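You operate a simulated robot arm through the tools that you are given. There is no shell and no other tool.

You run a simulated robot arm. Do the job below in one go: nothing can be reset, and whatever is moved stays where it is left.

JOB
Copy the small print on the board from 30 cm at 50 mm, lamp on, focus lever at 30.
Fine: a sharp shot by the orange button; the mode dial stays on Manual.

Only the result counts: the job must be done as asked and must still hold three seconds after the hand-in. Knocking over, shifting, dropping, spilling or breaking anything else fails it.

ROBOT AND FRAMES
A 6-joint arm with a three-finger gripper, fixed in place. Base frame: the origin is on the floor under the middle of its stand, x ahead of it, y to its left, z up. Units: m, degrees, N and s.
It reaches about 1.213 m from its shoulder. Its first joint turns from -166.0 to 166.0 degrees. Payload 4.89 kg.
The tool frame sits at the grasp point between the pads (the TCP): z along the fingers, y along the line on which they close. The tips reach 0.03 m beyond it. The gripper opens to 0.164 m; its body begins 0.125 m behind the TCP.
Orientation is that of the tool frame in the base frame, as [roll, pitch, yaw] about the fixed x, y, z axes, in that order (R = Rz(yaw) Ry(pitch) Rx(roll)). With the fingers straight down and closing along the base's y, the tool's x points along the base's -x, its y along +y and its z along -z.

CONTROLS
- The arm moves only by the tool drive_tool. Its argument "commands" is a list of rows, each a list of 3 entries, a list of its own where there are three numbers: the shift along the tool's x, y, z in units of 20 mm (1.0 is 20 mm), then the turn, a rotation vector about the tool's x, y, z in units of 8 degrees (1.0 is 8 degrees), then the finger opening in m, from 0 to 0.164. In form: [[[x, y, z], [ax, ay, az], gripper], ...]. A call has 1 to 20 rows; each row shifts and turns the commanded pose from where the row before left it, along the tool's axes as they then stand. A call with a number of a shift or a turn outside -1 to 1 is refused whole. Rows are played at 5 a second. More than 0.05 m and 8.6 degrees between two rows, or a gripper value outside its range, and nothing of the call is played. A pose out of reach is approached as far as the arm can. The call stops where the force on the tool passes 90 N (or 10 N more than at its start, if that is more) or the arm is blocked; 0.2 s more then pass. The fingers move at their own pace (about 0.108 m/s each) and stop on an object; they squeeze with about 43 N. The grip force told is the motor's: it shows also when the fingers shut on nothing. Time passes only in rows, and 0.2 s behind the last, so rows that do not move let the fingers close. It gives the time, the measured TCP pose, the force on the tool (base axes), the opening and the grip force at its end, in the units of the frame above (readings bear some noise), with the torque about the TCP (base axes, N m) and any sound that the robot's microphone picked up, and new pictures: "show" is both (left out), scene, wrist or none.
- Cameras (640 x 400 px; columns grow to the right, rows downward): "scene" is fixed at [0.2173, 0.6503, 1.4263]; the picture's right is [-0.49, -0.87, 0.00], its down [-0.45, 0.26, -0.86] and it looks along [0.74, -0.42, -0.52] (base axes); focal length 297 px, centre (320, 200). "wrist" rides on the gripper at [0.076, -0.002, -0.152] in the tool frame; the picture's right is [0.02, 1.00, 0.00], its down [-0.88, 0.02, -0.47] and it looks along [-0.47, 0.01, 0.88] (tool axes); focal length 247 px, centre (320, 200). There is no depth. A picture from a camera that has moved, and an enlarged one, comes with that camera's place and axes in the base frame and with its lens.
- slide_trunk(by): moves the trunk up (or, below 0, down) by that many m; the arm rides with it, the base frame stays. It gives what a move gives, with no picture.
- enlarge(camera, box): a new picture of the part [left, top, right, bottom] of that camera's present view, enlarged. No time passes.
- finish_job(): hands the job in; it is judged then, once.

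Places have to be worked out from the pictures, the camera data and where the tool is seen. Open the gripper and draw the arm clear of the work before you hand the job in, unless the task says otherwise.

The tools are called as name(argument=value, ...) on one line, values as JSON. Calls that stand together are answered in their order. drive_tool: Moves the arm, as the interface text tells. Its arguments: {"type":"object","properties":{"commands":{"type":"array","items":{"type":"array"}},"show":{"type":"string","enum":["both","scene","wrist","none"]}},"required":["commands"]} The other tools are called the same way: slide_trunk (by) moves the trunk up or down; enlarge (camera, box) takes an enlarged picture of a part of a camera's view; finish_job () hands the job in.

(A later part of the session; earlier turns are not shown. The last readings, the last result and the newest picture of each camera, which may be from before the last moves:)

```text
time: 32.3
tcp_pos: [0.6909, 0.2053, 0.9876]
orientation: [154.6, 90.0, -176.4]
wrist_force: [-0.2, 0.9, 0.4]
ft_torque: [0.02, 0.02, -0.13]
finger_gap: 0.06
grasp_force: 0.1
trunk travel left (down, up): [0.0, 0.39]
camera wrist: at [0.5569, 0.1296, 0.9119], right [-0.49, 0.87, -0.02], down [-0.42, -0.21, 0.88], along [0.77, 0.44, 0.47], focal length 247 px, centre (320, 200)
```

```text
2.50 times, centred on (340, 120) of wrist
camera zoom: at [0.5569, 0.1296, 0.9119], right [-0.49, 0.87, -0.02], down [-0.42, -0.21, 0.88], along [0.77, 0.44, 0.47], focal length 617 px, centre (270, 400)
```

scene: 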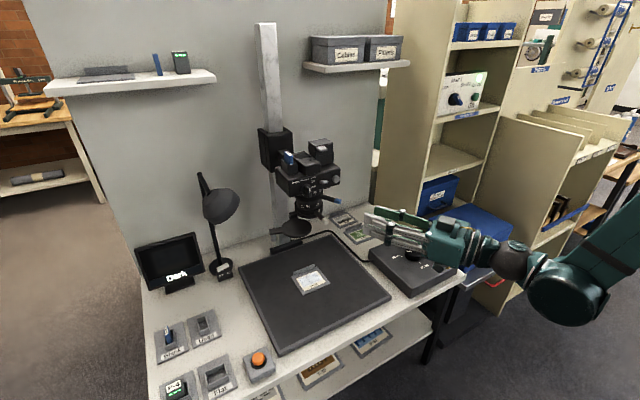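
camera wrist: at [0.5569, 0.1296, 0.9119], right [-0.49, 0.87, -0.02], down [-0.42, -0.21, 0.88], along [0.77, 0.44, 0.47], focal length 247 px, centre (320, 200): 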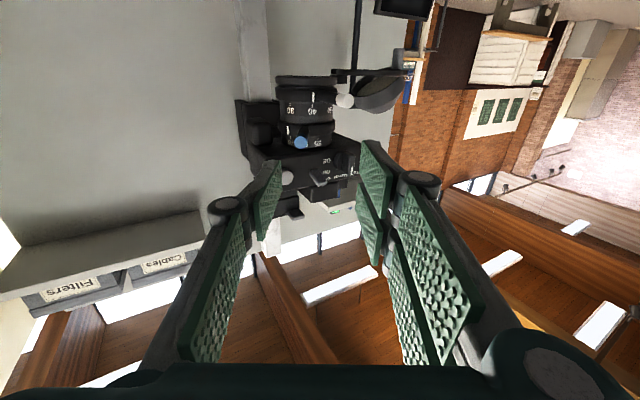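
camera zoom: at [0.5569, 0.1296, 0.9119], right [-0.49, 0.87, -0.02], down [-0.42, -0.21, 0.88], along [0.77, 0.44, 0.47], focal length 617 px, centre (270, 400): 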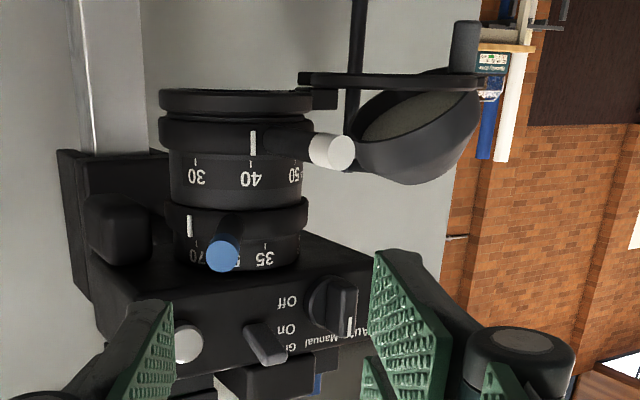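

The fork is about 19 mm off laterally from the zoom lever axis. I'll shift it across, check the alignment, and then advance until the pads flank the lever end.

drive_tool(commands=[[[0, -0.95, 0], [0, 0, 0], 0.06], [[0, 0, 0.8], [0, 0, 0], 0.06], [[0, 0, 0.8], [0, 0, 0], 0.06], [[0, 0, 0.8], [0, 0, 0], 0.06]])

enlarge(camera="wrist", box=[240, 40, 440, 200])

```text
time: 33.3
tcp_pos: [0.7411, 0.2093, 0.9854]
orientation: [148.7, 89.7, 177.7]
wrist_force: [-0.2, -0.6, 0.4]
ft_torque: [-0.01, 0.01, -0.01]
finger_gap: 0.0602
grasp_force: 0.2
trunk travel left (down, up): [0.0, 0.39]
camera wrist: at [0.608, 0.1353, 0.9107], right [-0.48, 0.87, -0.02], down [-0.42, -0.21, 0.88], along [0.77, 0.44, 0.47], focal length 247 px, centre (320, 200)
```

scene: 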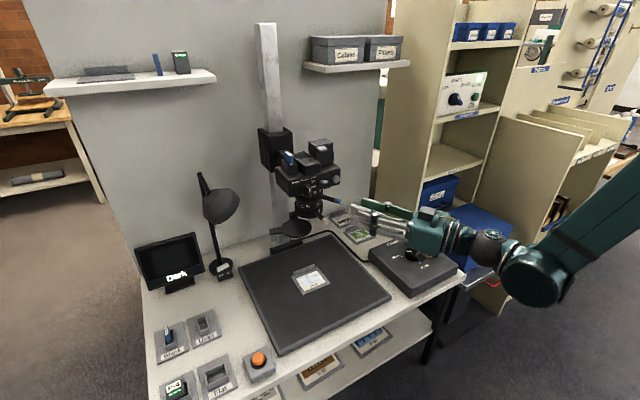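
wrist: 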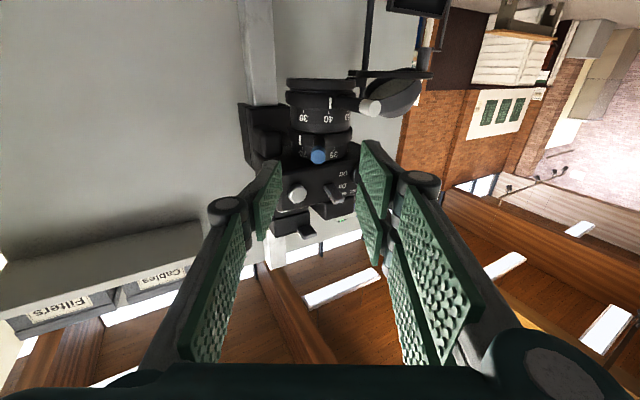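

```text
2.50 times, centred on (340, 120) of wrist
camera zoom: at [0.608, 0.1353, 0.9107], right [-0.48, 0.87, -0.02], down [-0.42, -0.21, 0.88], along [0.77, 0.44, 0.47], focal length 617 px, centre (270, 400)
```

zoom: 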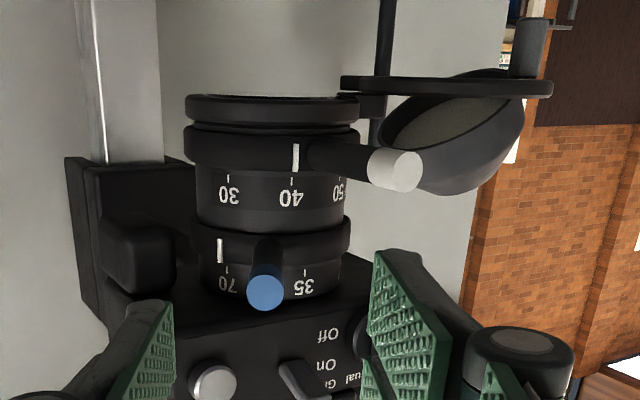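

The zoom lever is centred in the fork. I'll advance 70 mm so the pads flank its last 20 mm and then narrow the gap.

drive_tool(commands=[[[0, 0, 0.7], [0, 0, 0], 0.06], [[0, 0, 0.7], [0, 0, 0], 0.06], [[0, 0, 0.7], [0, 0, 0], 0.06], [[0, 0, 0.7], [0, 0, 0], 0.06], [[0, 0, 0.7], [0, 0, 0], 0.06], [[0, 0, 0], [0, 0, 0], 0.03], [[0, 0, 0], [0, 0, 0], 0.026]])

enlarge(camera="wrist", box=[240, 40, 440, 200])

enlarge(camera="scene", box=[270, 150, 390, 240])

```text
time: 34.9
tcp_pos: [0.803, 0.2435, 0.9862]
orientation: [150.6, 89.8, 179.6]
wrist_force: [0.1, 0.1, 0.4]
ft_torque: [-0.01, -0.01, -0.02]
finger_gap: 0.0261
grasp_force: 0.0
trunk travel left (down, up): [0.0, 0.39]
camera wrist: at [0.6703, 0.1699, 0.9105], right [-0.48, 0.87, -0.02], down [-0.42, -0.21, 0.88], along [0.77, 0.44, 0.47], focal length 247 px, centre (320, 200)
```

scene: 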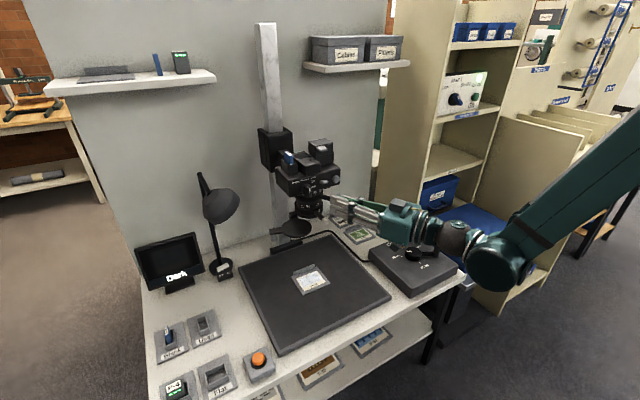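
wrist: 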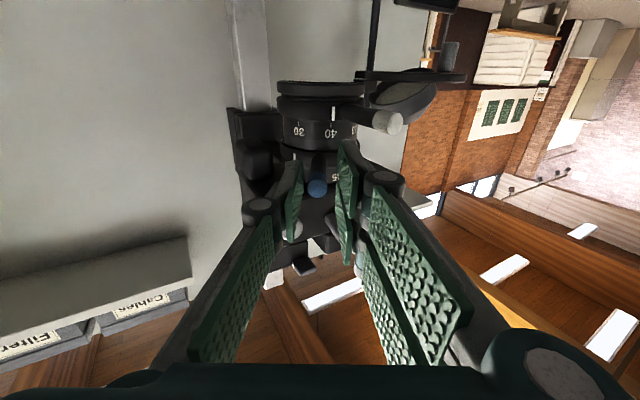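

```text
2.50 times, centred on (340, 120) of wrist
camera zoom: at [0.6703, 0.1699, 0.9105], right [-0.48, 0.87, -0.02], down [-0.42, -0.21, 0.88], along [0.77, 0.44, 0.47], focal length 617 px, centre (270, 400)
```

zoom: 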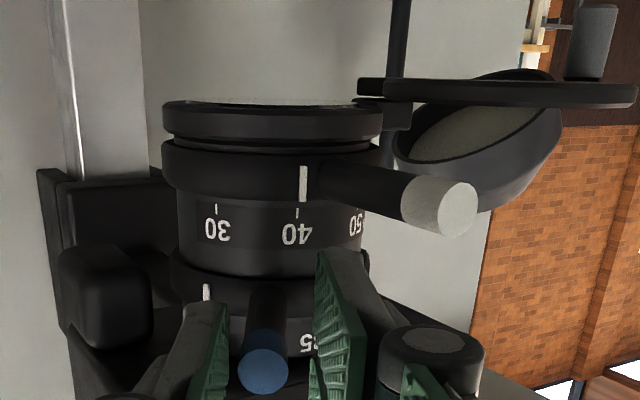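

```text
4.44 times, centred on (330, 195) of scene
camera zoom: at [0.2173, 0.6503, 1.4263], right [-0.49, -0.87, 0.0], down [-0.45, 0.26, -0.86], along [0.74, -0.42, -0.52], focal length 1318 px, centre (276, 222)
```

zoom: 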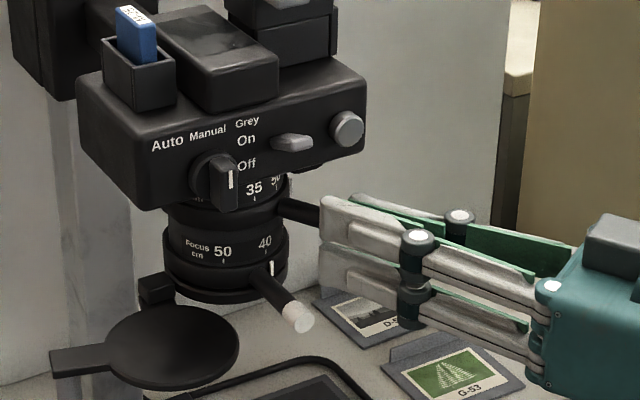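

The fork flanks the zoom lever. I'll sweep it about the lens axis toward 50 (+y), first by 28°, turning the hand with it.

drive_tool(commands=[[[0, 0.393, 0.014], [0.5, 0, 0], 0.026], [[0, 0.393, 0.014], [0.5, 0, 0], 0.026], [[0, 0.393, 0.014], [0.5, 0, 0], 0.026], [[0, 0.393, 0.014], [0.5, 0, 0], 0.026], [[0, 0.393, 0.014], [0.5, 0, 0], 0.026], [[0, 0.393, 0.014], [0.5, 0, 0], 0.026], [[0, 0.393, 0.014], [0.5, 0, 0], 0.026]])

enlarge(camera="wrist", box=[240, 40, 440, 200])

enlarge(camera="scene", box=[270, 150, 390, 240])

```text
time: 36.5
tcp_pos: [0.7895, 0.2962, 0.9873]
orientation: [175.0, 89.8, 175.9]
wrist_force: [-0.4, -0.4, 0.3]
ft_torque: [0.01, 0.04, 0.1]
finger_gap: 0.0261
grasp_force: 0.0
trunk travel left (down, up): [0.0, 0.39]
camera wrist: at [0.6361, 0.2936, 0.9113], right [-0.02, 1.0, -0.02], down [-0.47, 0.01, 0.88], along [0.88, 0.02, 0.47], focal length 247 px, centre (320, 200)
```

scene: 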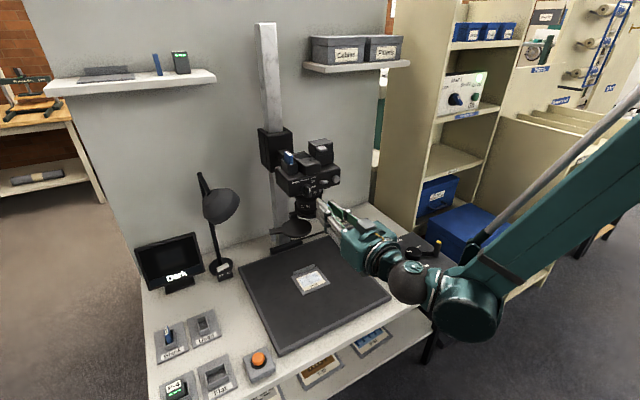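
wrist: 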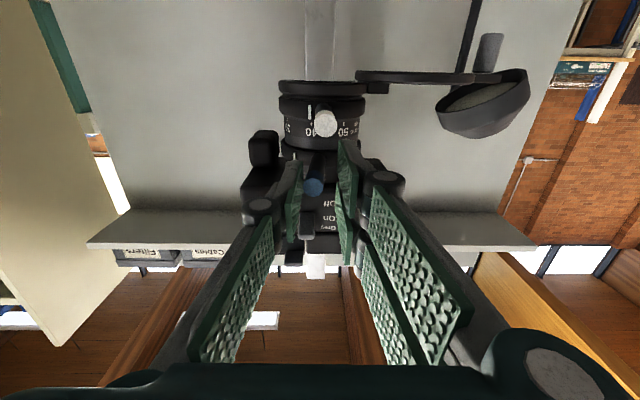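

```text
2.50 times, centred on (340, 120) of wrist
camera zoom: at [0.6361, 0.2936, 0.9113], right [-0.02, 1.0, -0.02], down [-0.47, 0.01, 0.88], along [0.88, 0.02, 0.47], focal length 617 px, centre (270, 400)
```

zoom: 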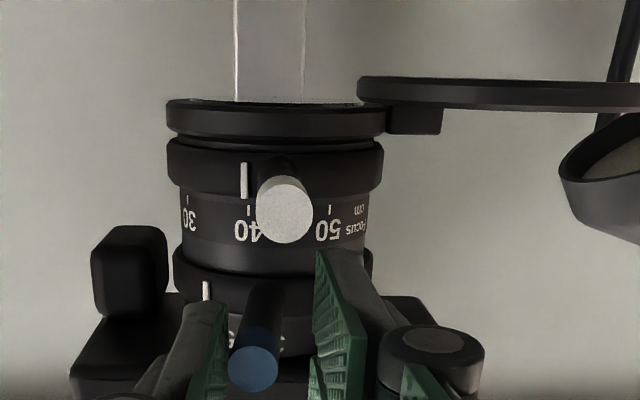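

```text
4.44 times, centred on (330, 195) of scene
camera zoom: at [0.2173, 0.6503, 1.4263], right [-0.49, -0.87, 0.0], down [-0.45, 0.26, -0.86], along [0.74, -0.42, -0.52], focal length 1318 px, centre (276, 222)
```

zoom: 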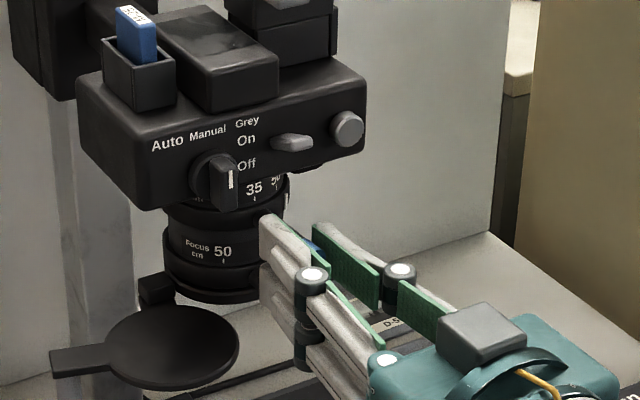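

The zoom mark has moved from 70 to about 8° short of 50. I'll close the pads to centre the lever, then turn a little further.

drive_tool(commands=[[[0, 0, 0], [0, 0, 0], 0.016], [[0, 0, 0], [0, 0, 0], 0.01], [[0, 0, 0], [0, 0, 0], 0.01]], show="wrist")

enlarge(camera="wrist", box=[270, 80, 370, 200])

```text
time: 37.3
tcp_pos: [0.79, 0.297, 0.9869]
orientation: [-178.9, 89.8, -177.9]
wrist_force: [4.2, -1.3, 9.5]
ft_torque: [0.27, -0.06, -0.15]
finger_gap: 0.0114
grasp_force: 45.0
trunk travel left (down, up): [0.0, 0.39]
camera wrist: at [0.6363, 0.294, 0.9115], right [-0.02, 1.0, -0.02], down [-0.47, 0.01, 0.88], along [0.88, 0.02, 0.47], focal length 247 px, centre (320, 200)
```

wrist: 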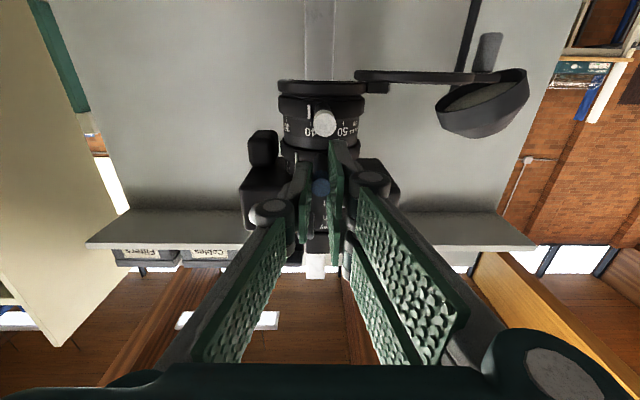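

```text
3.33 times, centred on (320, 140) of wrist
camera zoom: at [0.6363, 0.294, 0.9115], right [-0.02, 1.0, -0.02], down [-0.47, 0.01, 0.88], along [0.88, 0.02, 0.47], focal length 823 px, centre (320, 400)
```

zoom: 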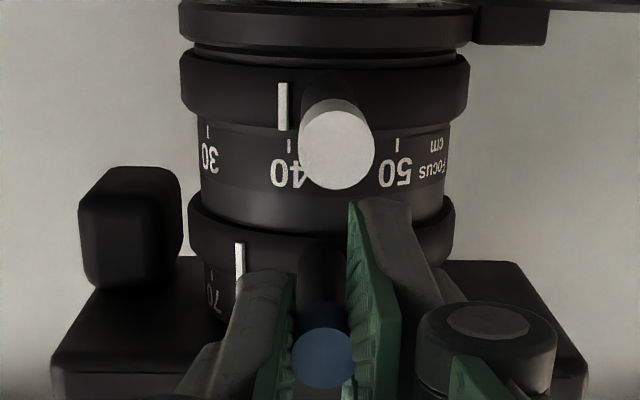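

With perspective taken into account, the zoom mark appears to be near 50 already. I'll open the fork and step back to compare the mark directly with the tick.

drive_tool(commands=[[[0, 0, 0], [0, 0, 0], 0.03], [[0, 0, 0], [0, 0, 0], 0.06], [[0, 0, -0.8], [0, 0, 0], 0.06], [[0, 0, -0.8], [0, 0, 0], 0.06], [[0, 0, -0.8], [0, 0, 0], 0.06], [[0, 0, -0.8], [0, 0, 0], 0.06]], show="wrist")

enlarge(camera="wrist", box=[270, 60, 370, 180])

```text
time: 38.0
tcp_pos: [0.7916, 0.2943, 0.988]
orientation: [-154.1, 89.7, -153.8]
wrist_force: [37.3, -14.1, 12.2]
ft_torque: [0.31, -0.33, -1.64]
finger_gap: 0.0557
grasp_force: 0.1
trunk travel left (down, up): [0.0, 0.39]
stopped in row 3: the force on the tool passed its limit at 117 N (the readings are from after the stop); the commanded pose is now the measured one
camera wrist: at [0.6379, 0.2908, 0.9116], right [-0.01, 1.0, -0.02], down [-0.47, 0.02, 0.88], along [0.88, 0.02, 0.47], focal length 247 px, centre (320, 200)
```

wrist: 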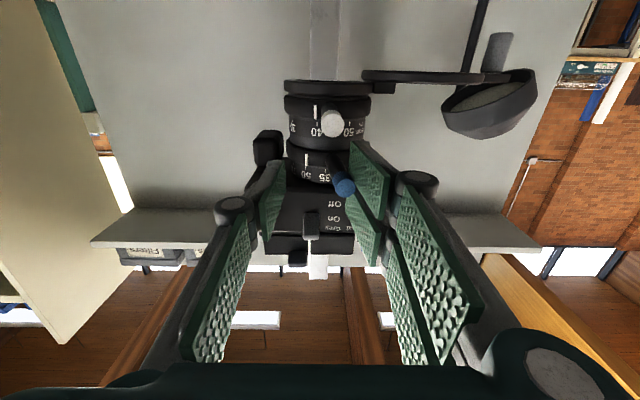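

```text
3.33 times, centred on (320, 120) of wrist
camera zoom: at [0.6379, 0.2908, 0.9116], right [-0.01, 1.0, -0.02], down [-0.47, 0.02, 0.88], along [0.88, 0.02, 0.47], focal length 823 px, centre (320, 467)
```

zoom: 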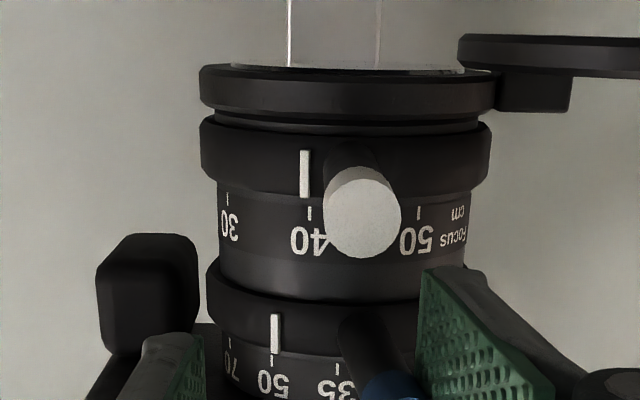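

The step back was stopped by 117 N: as the fingers opened, the lever was dragged along by the two-finger side and seems to stick to it. I'll look closely before moving again.

enlarge(camera="scene", box=[290, 170, 370, 230])

enlarge(camera="wrist", box=[300, 120, 420, 280])

enlarge(camera="wrist", box=[200, 140, 360, 280])

```text
6.67 times, centred on (330, 200) of scene
camera zoom: at [0.2173, 0.6503, 1.4263], right [-0.49, -0.87, 0.0], down [-0.45, 0.26, -0.86], along [0.74, -0.42, -0.52], focal length 1977 px, centre (253, 200)
```

zoom: 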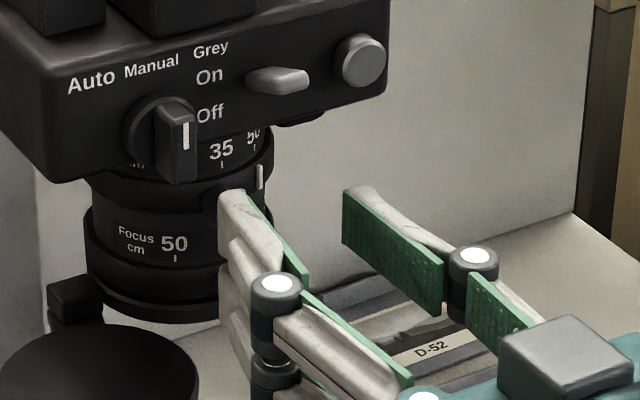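

```text
2.50 times, centred on (360, 200) of wrist
camera zoom: at [0.6379, 0.2908, 0.9116], right [-0.01, 1.0, -0.02], down [-0.47, 0.02, 0.88], along [0.88, 0.02, 0.47], focal length 617 px, centre (220, 200)
```

zoom: 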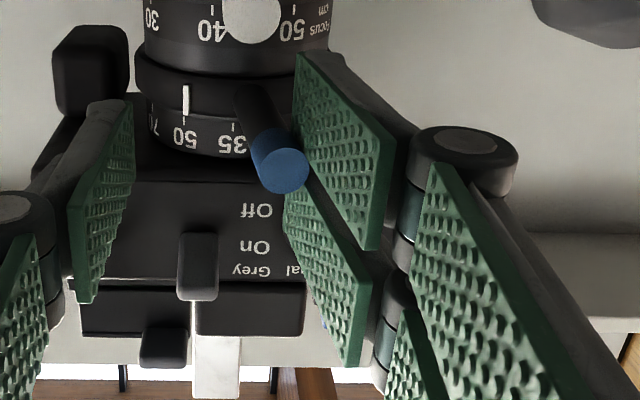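

```text
2.86 times, centred on (280, 210) of wrist
camera zoom: at [0.6379, 0.2908, 0.9116], right [-0.01, 1.0, -0.02], down [-0.47, 0.02, 0.88], along [0.88, 0.02, 0.47], focal length 706 px, centre (434, 171)
```

zoom: 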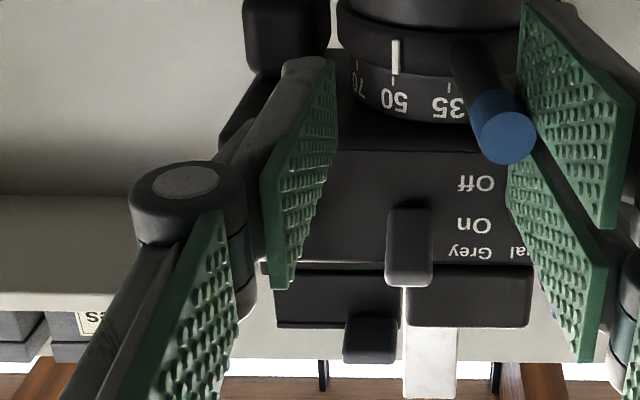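

The zoom lever end is wedged a few millimetres into the slot between the paired fingers, while the zoom mark already reads very close to 50. I'll try to free it by a gentle roll of the hand about the lever axis with a small pull back.

drive_tool(commands=[[[0, 0, 0], [0, 0, 0], 0.0557], [[0.03, 0, 0], [0, 0, 0.3], 0.0557], [[0.03, 0, -0.05], [0, 0, 0.3], 0.0557], [[0.03, 0, -0.05], [0, 0, 0.3], 0.0557], [[-0.03, 0, -0.05], [0, 0, -0.3], 0.0557], [[-0.03, 0, -0.05], [0, 0, -0.3], 0.0557]], show="wrist")

enlarge(camera="wrist", box=[300, 120, 420, 280])

```text
time: 39.4
tcp_pos: [0.7848, 0.296, 0.9879]
orientation: [92.8, 87.8, 93.4]
wrist_force: [-0.9, 1.0, 0.5]
ft_torque: [0.0, 0.06, -0.03]
finger_gap: 0.0557
grasp_force: 0.1
trunk travel left (down, up): [0.0, 0.39]
camera wrist: at [0.6309, 0.2959, 0.911], right [-0.01, 1.0, 0.02], down [-0.47, -0.02, 0.88], along [0.88, 0.0, 0.47], focal length 247 px, centre (320, 200)
```

wrist: 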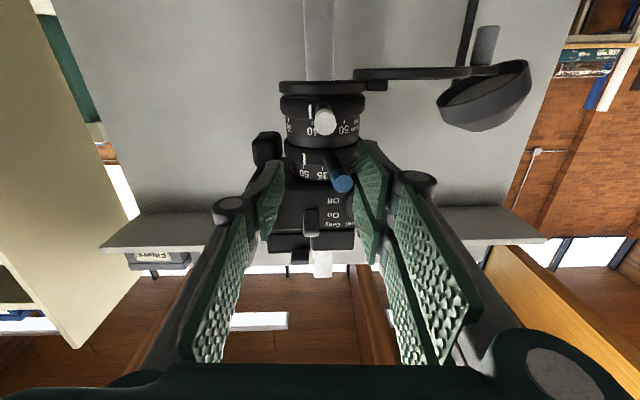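

```text
2.50 times, centred on (360, 200) of wrist
camera zoom: at [0.6309, 0.2959, 0.911], right [-0.01, 1.0, 0.02], down [-0.47, -0.02, 0.88], along [0.88, 0.0, 0.47], focal length 617 px, centre (220, 200)
```

zoom: 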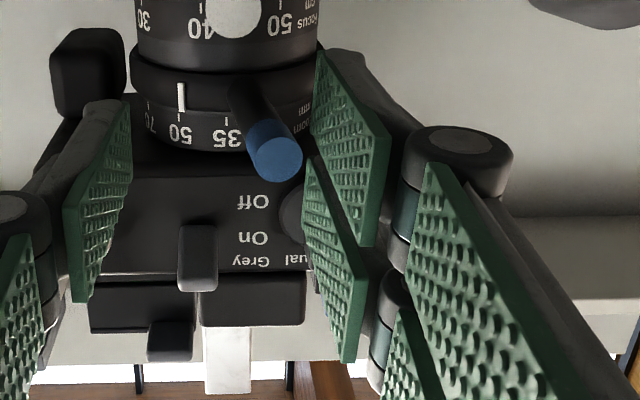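

The lever is free and the force is back to zero. I'll undo the remaining roll and draw back to view the zoom scale.

drive_tool(commands=[[[0, 0, -0.3], [0, 0, 0], 0.0557], [[0, 0, -0.5], [0, 0, -0.3], 0.0557], [[0, 0, -0.8], [0, 0, 0], 0.07], [[0, 0, -0.8], [0, 0, 0], 0.07], [[0, 0, -0.8], [0, 0, 0], 0.07]])

enlarge(camera="wrist", box=[280, 90, 370, 190])

enlarge(camera="scene", box=[270, 150, 360, 220])

```text
time: 40.6
tcp_pos: [0.7191, 0.293, 0.9861]
orientation: [-144.4, 89.8, -143.9]
wrist_force: [0.2, 0.4, -0.2]
ft_torque: [0.02, -0.05, -0.02]
finger_gap: 0.0702
grasp_force: 0.1
trunk travel left (down, up): [0.0, 0.39]
camera wrist: at [0.5669, 0.2916, 0.9097], right [-0.01, 1.0, -0.02], down [-0.47, 0.02, 0.88], along [0.88, 0.02, 0.47], focal length 247 px, centre (320, 200)
```

scene: 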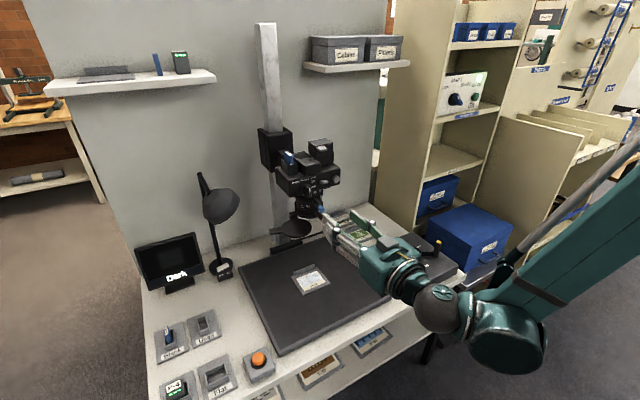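
wrist: 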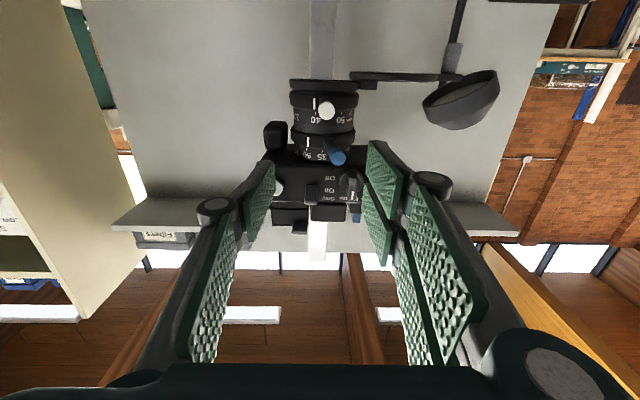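

```text
4.00 times, centred on (325, 140) of wrist
camera zoom: at [0.5669, 0.2916, 0.9097], right [-0.01, 1.0, -0.02], down [-0.47, 0.02, 0.88], along [0.88, 0.02, 0.47], focal length 988 px, centre (300, 440)
```

zoom: 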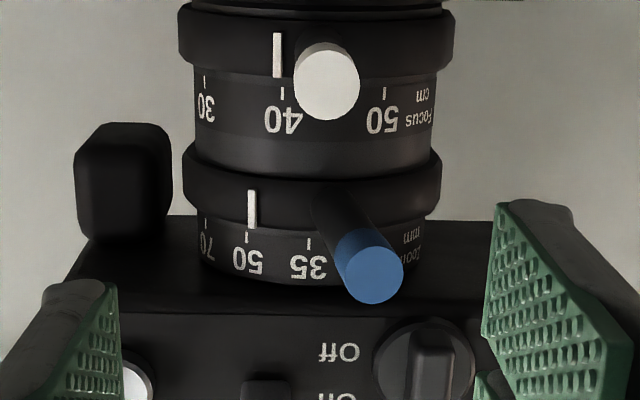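

```text
5.71 times, centred on (315, 185) of scene
camera zoom: at [0.2173, 0.6503, 1.4263], right [-0.49, -0.87, 0.0], down [-0.45, 0.26, -0.86], along [0.74, -0.42, -0.52], focal length 1695 px, centre (349, 286)
```

zoom: 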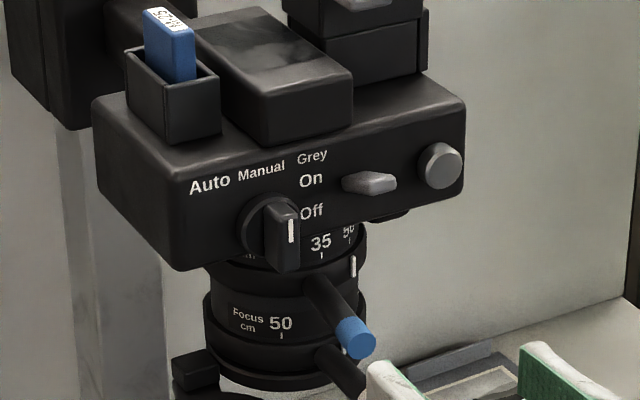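

The zoom mark now sits about 5–6° past 50, on the side toward 35. I'll re-enter with a wide fork and nudge the lever back toward -y with light pushes, without squeezing.

drive_tool(commands=[[[0, 0.35, 0.5], [0, 0, 0], 0.056], [[0, 0, 0.7], [0, 0, 0], 0.056], [[0, 0, 0.7], [0, 0, 0], 0.056], [[0, 0, 0.7], [0, 0, 0], 0.056], [[0, 0, 0.75], [0, 0, 0], 0.056], [[0, -0.25, 0], [0, 0, 0], 0.056], [[0, -0.25, 0], [0, 0, 0], 0.056], [[0, -0.1, 0], [0, 0, 0], 0.056]], show="wrist")

enlarge(camera="wrist", box=[280, 90, 380, 210])

```text
time: 42.4
tcp_pos: [0.7885, 0.2902, 0.9871]
orientation: [-142.7, 89.9, -142.3]
wrist_force: [0.1, -0.3, 1.2]
ft_torque: [0.03, -0.02, 0.01]
finger_gap: 0.0561
grasp_force: 0.0
trunk travel left (down, up): [0.0, 0.39]
camera wrist: at [0.6346, 0.2874, 0.9111], right [-0.01, 1.0, -0.02], down [-0.47, 0.02, 0.88], along [0.88, 0.02, 0.47], focal length 247 px, centre (320, 200)
```

wrist: 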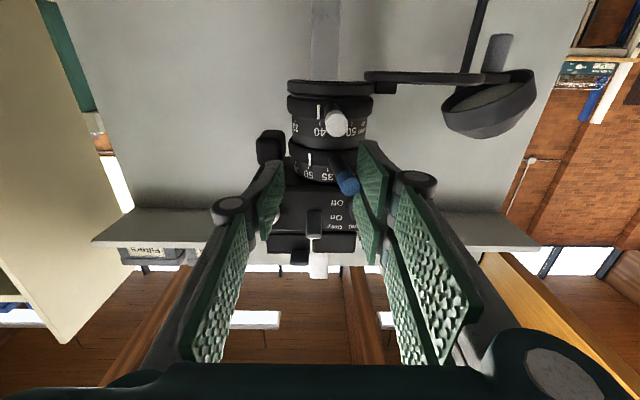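

```text
3.33 times, centred on (330, 150) of wrist
camera zoom: at [0.6346, 0.2874, 0.9111], right [-0.01, 1.0, -0.02], down [-0.47, 0.02, 0.88], along [0.88, 0.02, 0.47], focal length 823 px, centre (287, 367)
```

zoom: 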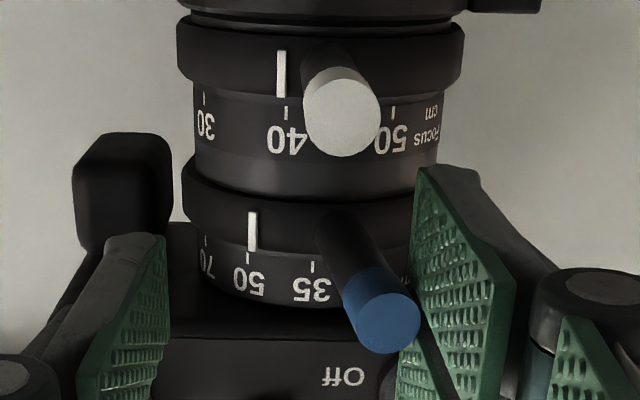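

The pair is about to touch the lever. I'll nudge 8 mm toward -y and look again.

drive_tool(commands=[[[0, -0.2, 0], [0, 0, 0], 0.056], [[0, -0.2, 0], [0, 0, 0], 0.056]], show="none")

enlarge(camera="wrist", box=[280, 90, 380, 210])

```text
time: 43.0
tcp_pos: [0.7875, 0.2823, 0.987]
orientation: [-142.6, 90.0, -142.3]
wrist_force: [-1.0, 0.2, -0.6]
ft_torque: [-0.01, 0.03, 0.01]
finger_gap: 0.0559
grasp_force: 0.1
trunk travel left (down, up): [0.0, 0.39]
```

```text
3.33 times, centred on (330, 150) of wrist
camera zoom: at [0.6347, 0.2799, 0.911], right [-0.01, 1.0, -0.02], down [-0.47, 0.02, 0.88], along [0.88, 0.02, 0.47], focal length 823 px, centre (287, 367)
```

zoom: 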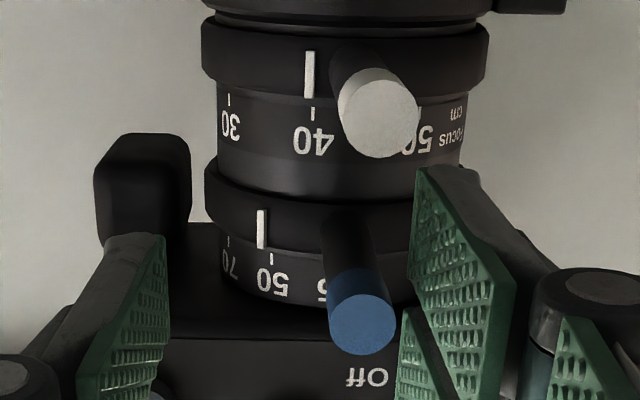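

The mark and the 50 tick now both work out at φ ≈ -34°, so they are aligned. I'll ease the pair off the lever and draw back.

drive_tool(commands=[[[0, 0.15, 0], [0, 0, 0], 0.056], [[0, 0.25, 0], [0, 0, 0], 0.056], [[0, 0, -0.7], [0, 0, 0], 0.056], [[0, 0, -0.8], [0, 0, 0], 0.06], [[0, 0, -0.8], [0, 0, 0], 0.06], [[0, 0, -0.8], [0, 0, 0], 0.06]], show="wrist")

enlarge(camera="wrist", box=[280, 90, 370, 190])

```text
time: 44.4
tcp_pos: [0.7267, 0.2898, 0.9864]
orientation: [-146.1, 89.8, -145.5]
wrist_force: [0.4, 0.7, -0.7]
ft_torque: [0.02, -0.01, -0.04]
finger_gap: 0.0601
grasp_force: 0.0
trunk travel left (down, up): [0.0, 0.39]
camera wrist: at [0.5727, 0.2867, 0.9107], right [-0.01, 1.0, -0.02], down [-0.47, 0.02, 0.88], along [0.88, 0.02, 0.47], focal length 247 px, centre (320, 200)
```

wrist: 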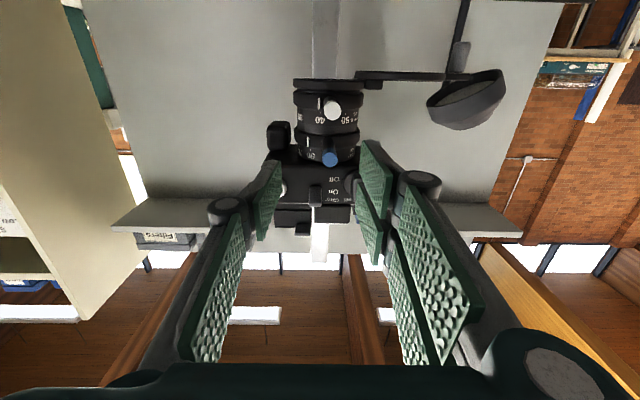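

```text
4.00 times, centred on (325, 140) of wrist
camera zoom: at [0.5727, 0.2867, 0.9107], right [-0.01, 1.0, -0.02], down [-0.47, 0.02, 0.88], along [0.88, 0.02, 0.47], focal length 988 px, centre (300, 440)
```

zoom: 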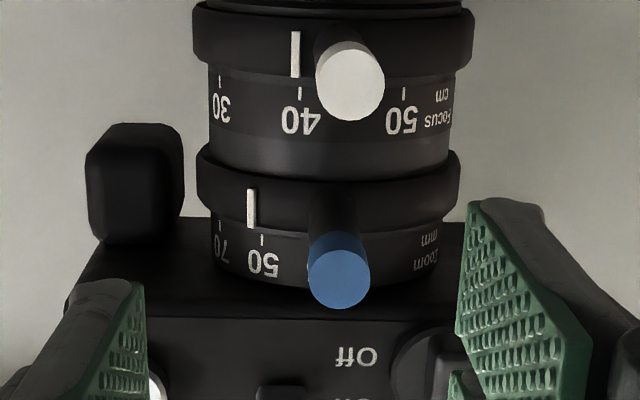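

The zoom mark is on 50 (it and the tick both fit φ = -34°). I'll lower to the focus lever height and approach it with the paired fingers on its +y side, clear of the cap disc and under the zoom lever.

drive_tool(commands=[[[0.7, 0, 0], [0, 0, 0], 0.05], [[0.7, 0, 0], [0, 0, 0], 0.05], [[0.7, 0.12, 0], [0, 0, 0], 0.05], [[0, 0, 0], [0, 0, 0], 0.05]])

enlarge(camera="wrist", box=[250, 60, 420, 220])

```text
time: 45.4
tcp_pos: [0.727, 0.2914, 0.9476]
orientation: [-166.5, 89.7, -165.9]
wrist_force: [0.0, 0.4, 0.2]
ft_torque: [-0.01, 0.01, 0.0]
finger_gap: 0.0501
grasp_force: 0.1
trunk travel left (down, up): [0.0, 0.39]
camera wrist: at [0.5739, 0.2901, 0.8715], right [-0.01, 1.0, -0.02], down [-0.47, 0.02, 0.88], along [0.88, 0.02, 0.47], focal length 247 px, centre (320, 200)
```

scene: 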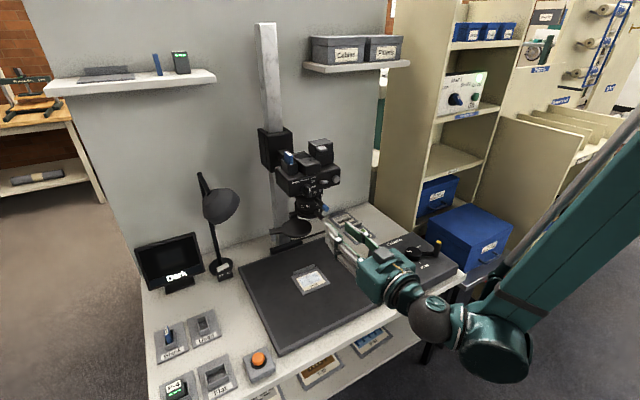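
wrist: 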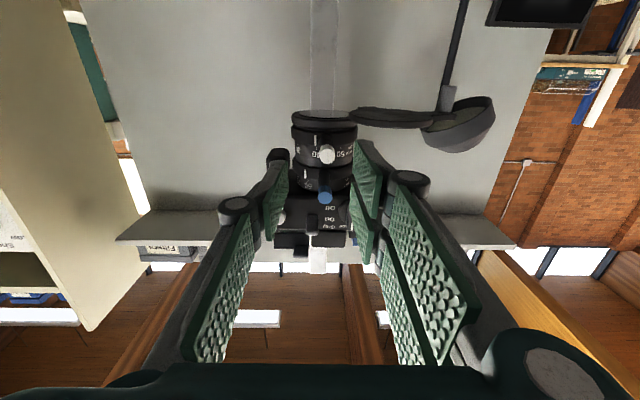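

```text
2.50 times, centred on (335, 140) of wrist
camera zoom: at [0.5739, 0.2901, 0.8715], right [-0.01, 1.0, -0.02], down [-0.47, 0.02, 0.88], along [0.88, 0.02, 0.47], focal length 617 px, centre (282, 350)
```

zoom: 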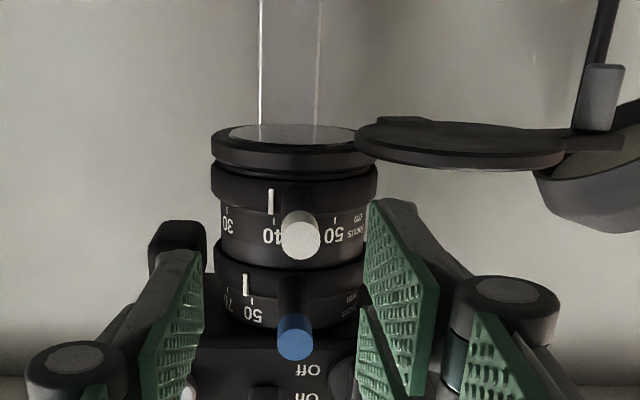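

The focus lever end is at (0.798, 0.301, 0.943) and the pair's inner face will be about 8 mm beside it. I'll advance 55 mm and lower 4 mm.

drive_tool(commands=[[[0.18, 0, 0.6], [0, 0, 0], 0.05], [[0, 0, 0.7], [0, 0, 0], 0.05], [[0, 0, 0.7], [0, 0, 0], 0.05], [[0, 0, 0.7], [0, 0, 0], 0.05]])

enlarge(camera="wrist", box=[250, 60, 420, 220])

enlarge(camera="scene", box=[280, 170, 360, 235])

```text
time: 46.4
tcp_pos: [0.7808, 0.2925, 0.9415]
orientation: [-139.7, 89.9, -139.1]
wrist_force: [-0.9, 0.3, 0.2]
ft_torque: [-0.01, 0.04, 0.04]
finger_gap: 0.0501
grasp_force: 0.0
trunk travel left (down, up): [0.0, 0.39]
camera wrist: at [0.6267, 0.2896, 0.8658], right [-0.01, 1.0, -0.02], down [-0.47, 0.02, 0.88], along [0.88, 0.02, 0.47], focal length 247 px, centre (320, 200)
```

scene: 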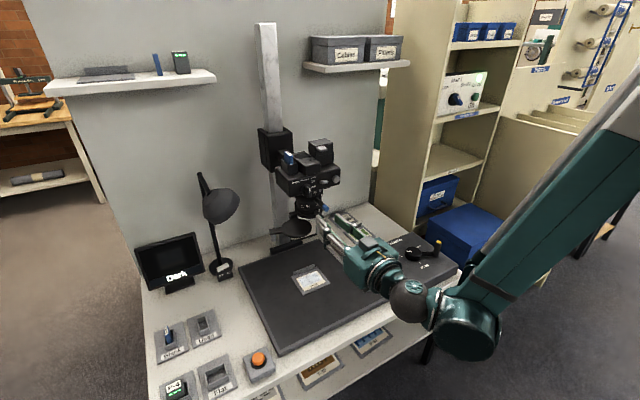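
wrist: 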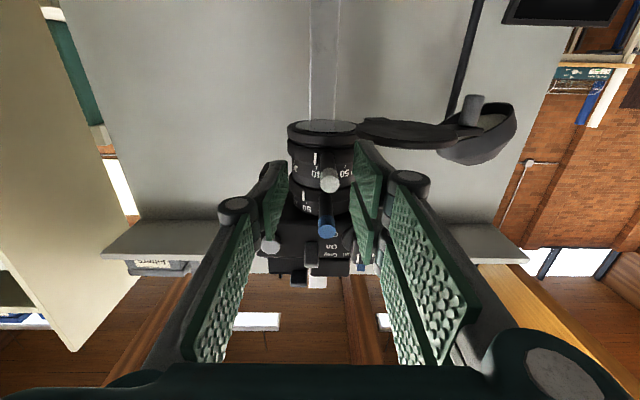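

```text
2.50 times, centred on (335, 140) of wrist
camera zoom: at [0.6267, 0.2896, 0.8658], right [-0.01, 1.0, -0.02], down [-0.47, 0.02, 0.88], along [0.88, 0.02, 0.47], focal length 617 px, centre (282, 350)
```

zoom: 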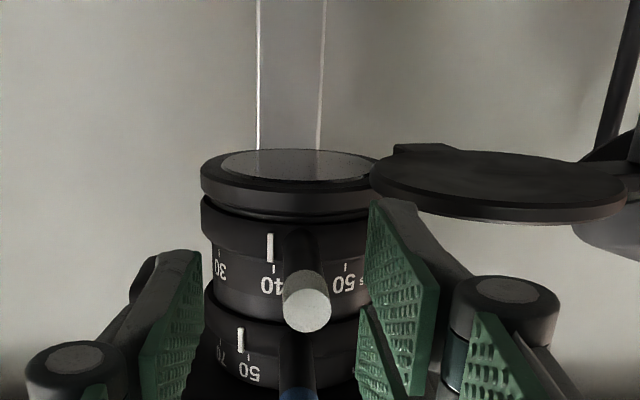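

```text
6.15 times, centred on (320, 202) of scene
camera zoom: at [0.2173, 0.6503, 1.4263], right [-0.49, -0.87, 0.0], down [-0.45, 0.26, -0.86], along [0.74, -0.42, -0.52], focal length 1825 px, centre (320, 185)
```

zoom: 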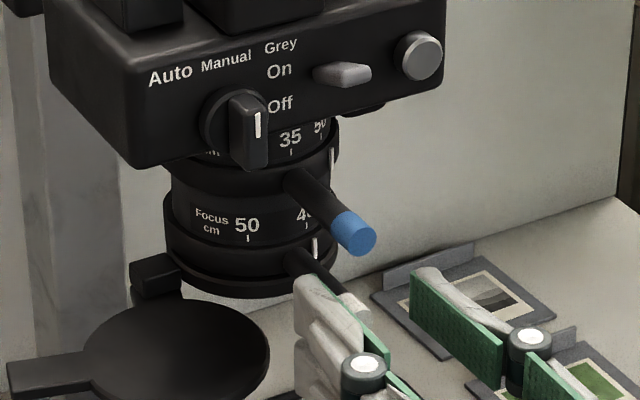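

Next I'll ease into contact and sweep the focus lever toward 30 (-y) about the lens axis by 36°, then check.

drive_tool(commands=[[[0, -0.2, 0], [0, 0, 0], 0.05], [[0, -0.2, 0], [0, 0, 0], 0.05], [[0, -0.413, 0.069], [-0.5, 0, 0], 0.05], [[0, -0.413, 0.069], [-0.5, 0, 0], 0.05], [[0, -0.413, 0.069], [-0.5, 0, 0], 0.05], [[0, -0.413, 0.069], [-0.5, 0, 0], 0.05], [[0, -0.413, 0.069], [-0.5, 0, 0], 0.05], [[0, -0.413, 0.069], [-0.5, 0, 0], 0.05], [[0, -0.413, 0.069], [-0.5, 0, 0], 0.05], [[0, -0.413, 0.069], [-0.5, 0, 0], 0.05], [[0, -0.413, 0.069], [-0.5, 0, 0], 0.05]])

enlarge(camera="wrist", box=[250, 60, 420, 220])

enlarge(camera="scene", box=[280, 170, 360, 235])

```text
time: 48.8
tcp_pos: [0.8117, 0.2183, 0.9416]
orientation: [-166.9, 89.8, -130.2]
wrist_force: [0.0, 0.7, -1.1]
ft_torque: [-0.03, 0.05, -0.15]
finger_gap: 0.0498
grasp_force: 0.1
trunk travel left (down, up): [0.0, 0.39]
camera wrist: at [0.6905, 0.1262, 0.8661], right [-0.6, 0.8, -0.02], down [-0.39, -0.27, 0.88], along [0.7, 0.53, 0.47], focal length 247 px, centre (320, 200)
```

scene: 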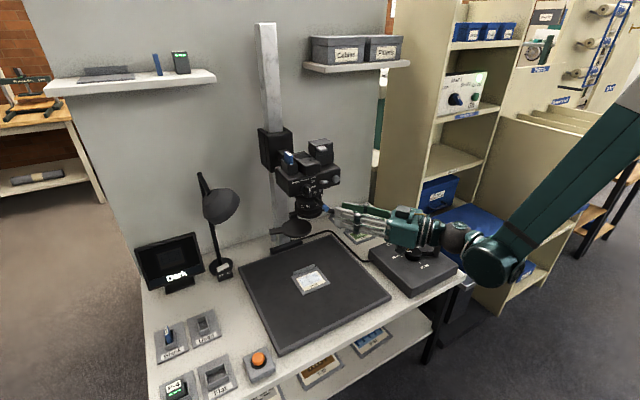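
wrist: 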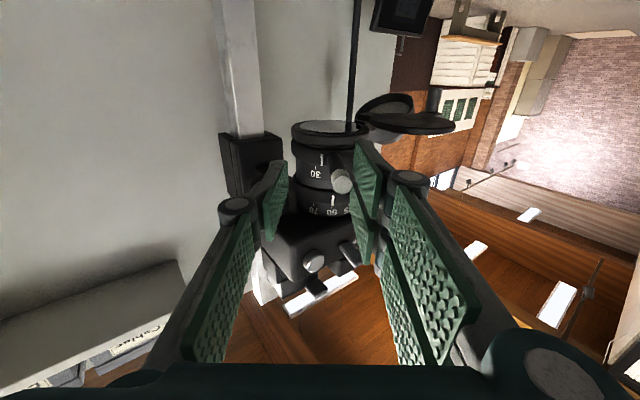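

```text
2.50 times, centred on (335, 140) of wrist
camera zoom: at [0.6905, 0.1262, 0.8661], right [-0.6, 0.8, -0.02], down [-0.39, -0.27, 0.88], along [0.7, 0.53, 0.47], focal length 617 px, centre (282, 350)
```

zoom: 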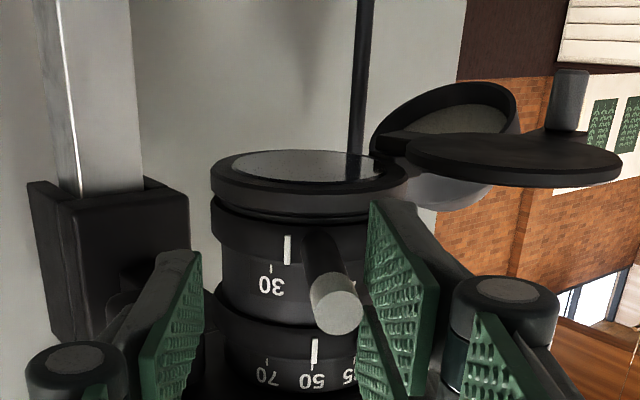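

```text
6.15 times, centred on (320, 202) of scene
camera zoom: at [0.2173, 0.6503, 1.4263], right [-0.49, -0.87, 0.0], down [-0.45, 0.26, -0.86], along [0.74, -0.42, -0.52], focal length 1825 px, centre (320, 185)
```

zoom: 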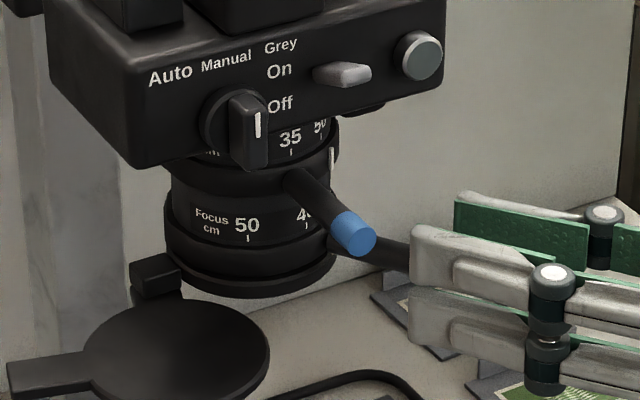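

The focus mark is now at about φ = -50° and the 30 tick at about -64°. I'll sweep a further 12° and check.

drive_tool(commands=[[[0, -0.413, 0.069], [-0.5, 0, 0], 0.05], [[0, -0.413, 0.069], [-0.5, 0, 0], 0.05], [[0, -0.413, 0.069], [-0.5, 0, 0], 0.05]], show="wrist")

enlarge(camera="wrist", box=[280, 130, 370, 220])

```text
time: 49.6
tcp_pos: [0.8328, 0.2011, 0.9433]
orientation: [179.4, 89.7, -132.1]
wrist_force: [0.0, 0.8, 0.0]
ft_torque: [-0.02, 0.06, -0.1]
finger_gap: 0.0502
grasp_force: 0.0
trunk travel left (down, up): [0.0, 0.39]
camera wrist: at [0.7322, 0.0862, 0.8666], right [-0.75, 0.66, -0.02], down [-0.33, -0.34, 0.88], along [0.58, 0.67, 0.47], focal length 247 px, centre (320, 200)
```

wrist: 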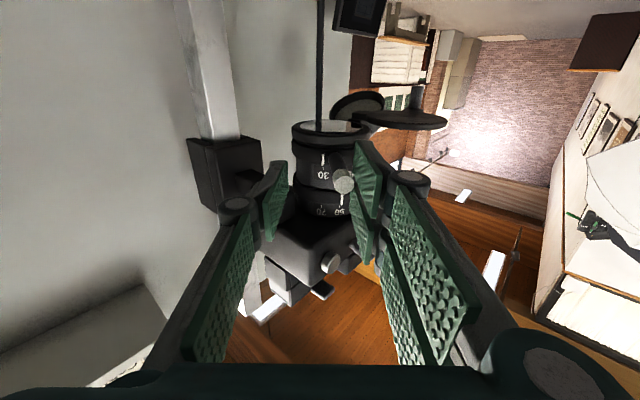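

```text
4.44 times, centred on (325, 175) of wrist
camera zoom: at [0.7322, 0.0862, 0.8666], right [-0.75, 0.66, -0.02], down [-0.33, -0.34, 0.88], along [0.58, 0.67, 0.47], focal length 1098 px, centre (298, 311)
```

zoom: 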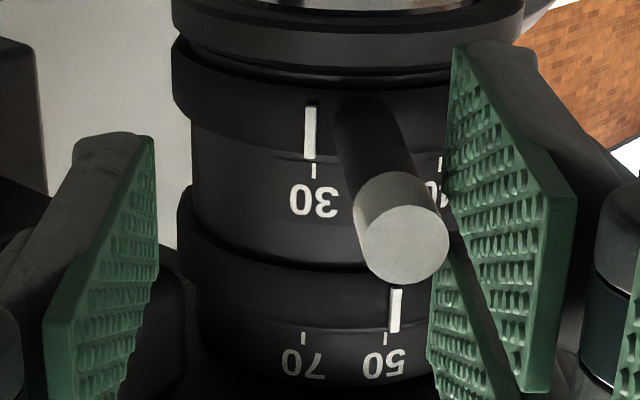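

The focus mark and the 30 tick both fit φ = -64°, and the zoom mark still fits 50. I'll ease the pair off the lever and draw back to confirm.

drive_tool(commands=[[[0, 0.15, 0], [0, 0, 0], 0.05], [[0, 0.2, 0], [0, 0, 0], 0.05], [[0, 0, -0.7], [0, 0, 0], 0.05], [[0, 0, -0.9], [0, 0, 0], 0.06], [[0, 0, -0.9], [0, 0, 0], 0.06], [[0, 0, -0.9], [0, 0, 0], 0.06], [[0, 0, -0.9], [0, 0, 0], 0.06]])

enlarge(camera="wrist", box=[280, 100, 370, 190])

enlarge(camera="scene", box=[120, 140, 360, 300])

```text
time: 51.2
tcp_pos: [0.7696, 0.1428, 0.9396]
orientation: [168.8, 89.8, -142.6]
wrist_force: [0.9, 0.1, 0.7]
ft_torque: [0.01, -0.02, 0.01]
finger_gap: 0.0603
grasp_force: 0.1
trunk travel left (down, up): [0.0, 0.39]
camera wrist: at [0.6693, 0.0268, 0.8648], right [-0.75, 0.66, -0.02], down [-0.33, -0.34, 0.88], along [0.58, 0.67, 0.47], focal length 247 px, centre (320, 200)
```

scene: 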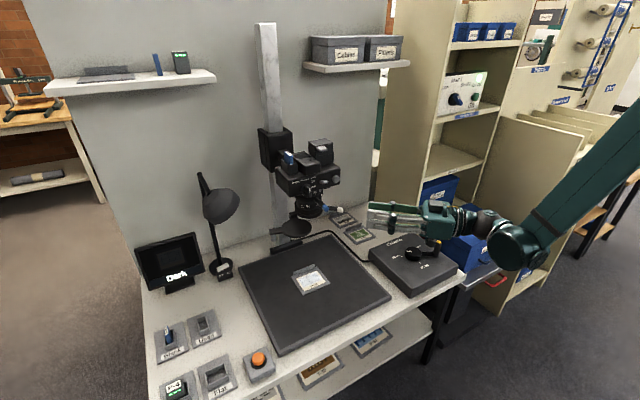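
wrist: 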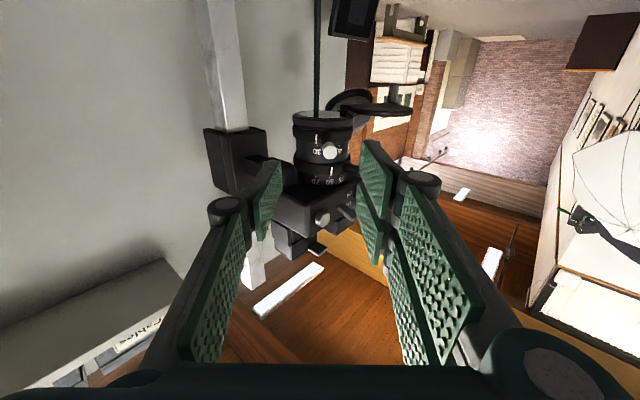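

```text
4.44 times, centred on (325, 145) of wrist
camera zoom: at [0.6693, 0.0268, 0.8648], right [-0.75, 0.66, -0.02], down [-0.33, -0.34, 0.88], along [0.58, 0.67, 0.47], focal length 1098 px, centre (298, 444)
```

zoom: 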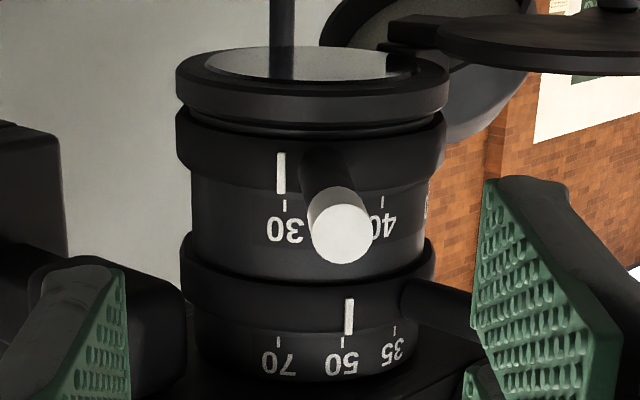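

```text
2.50 times, centred on (240, 220) of scene
camera zoom: at [0.2173, 0.6503, 1.4263], right [-0.49, -0.87, 0.0], down [-0.45, 0.26, -0.86], along [0.74, -0.42, -0.52], focal length 741 px, centre (520, 150)
```

zoom: 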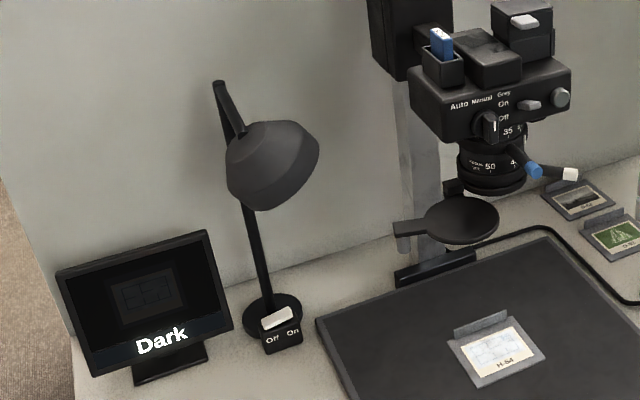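

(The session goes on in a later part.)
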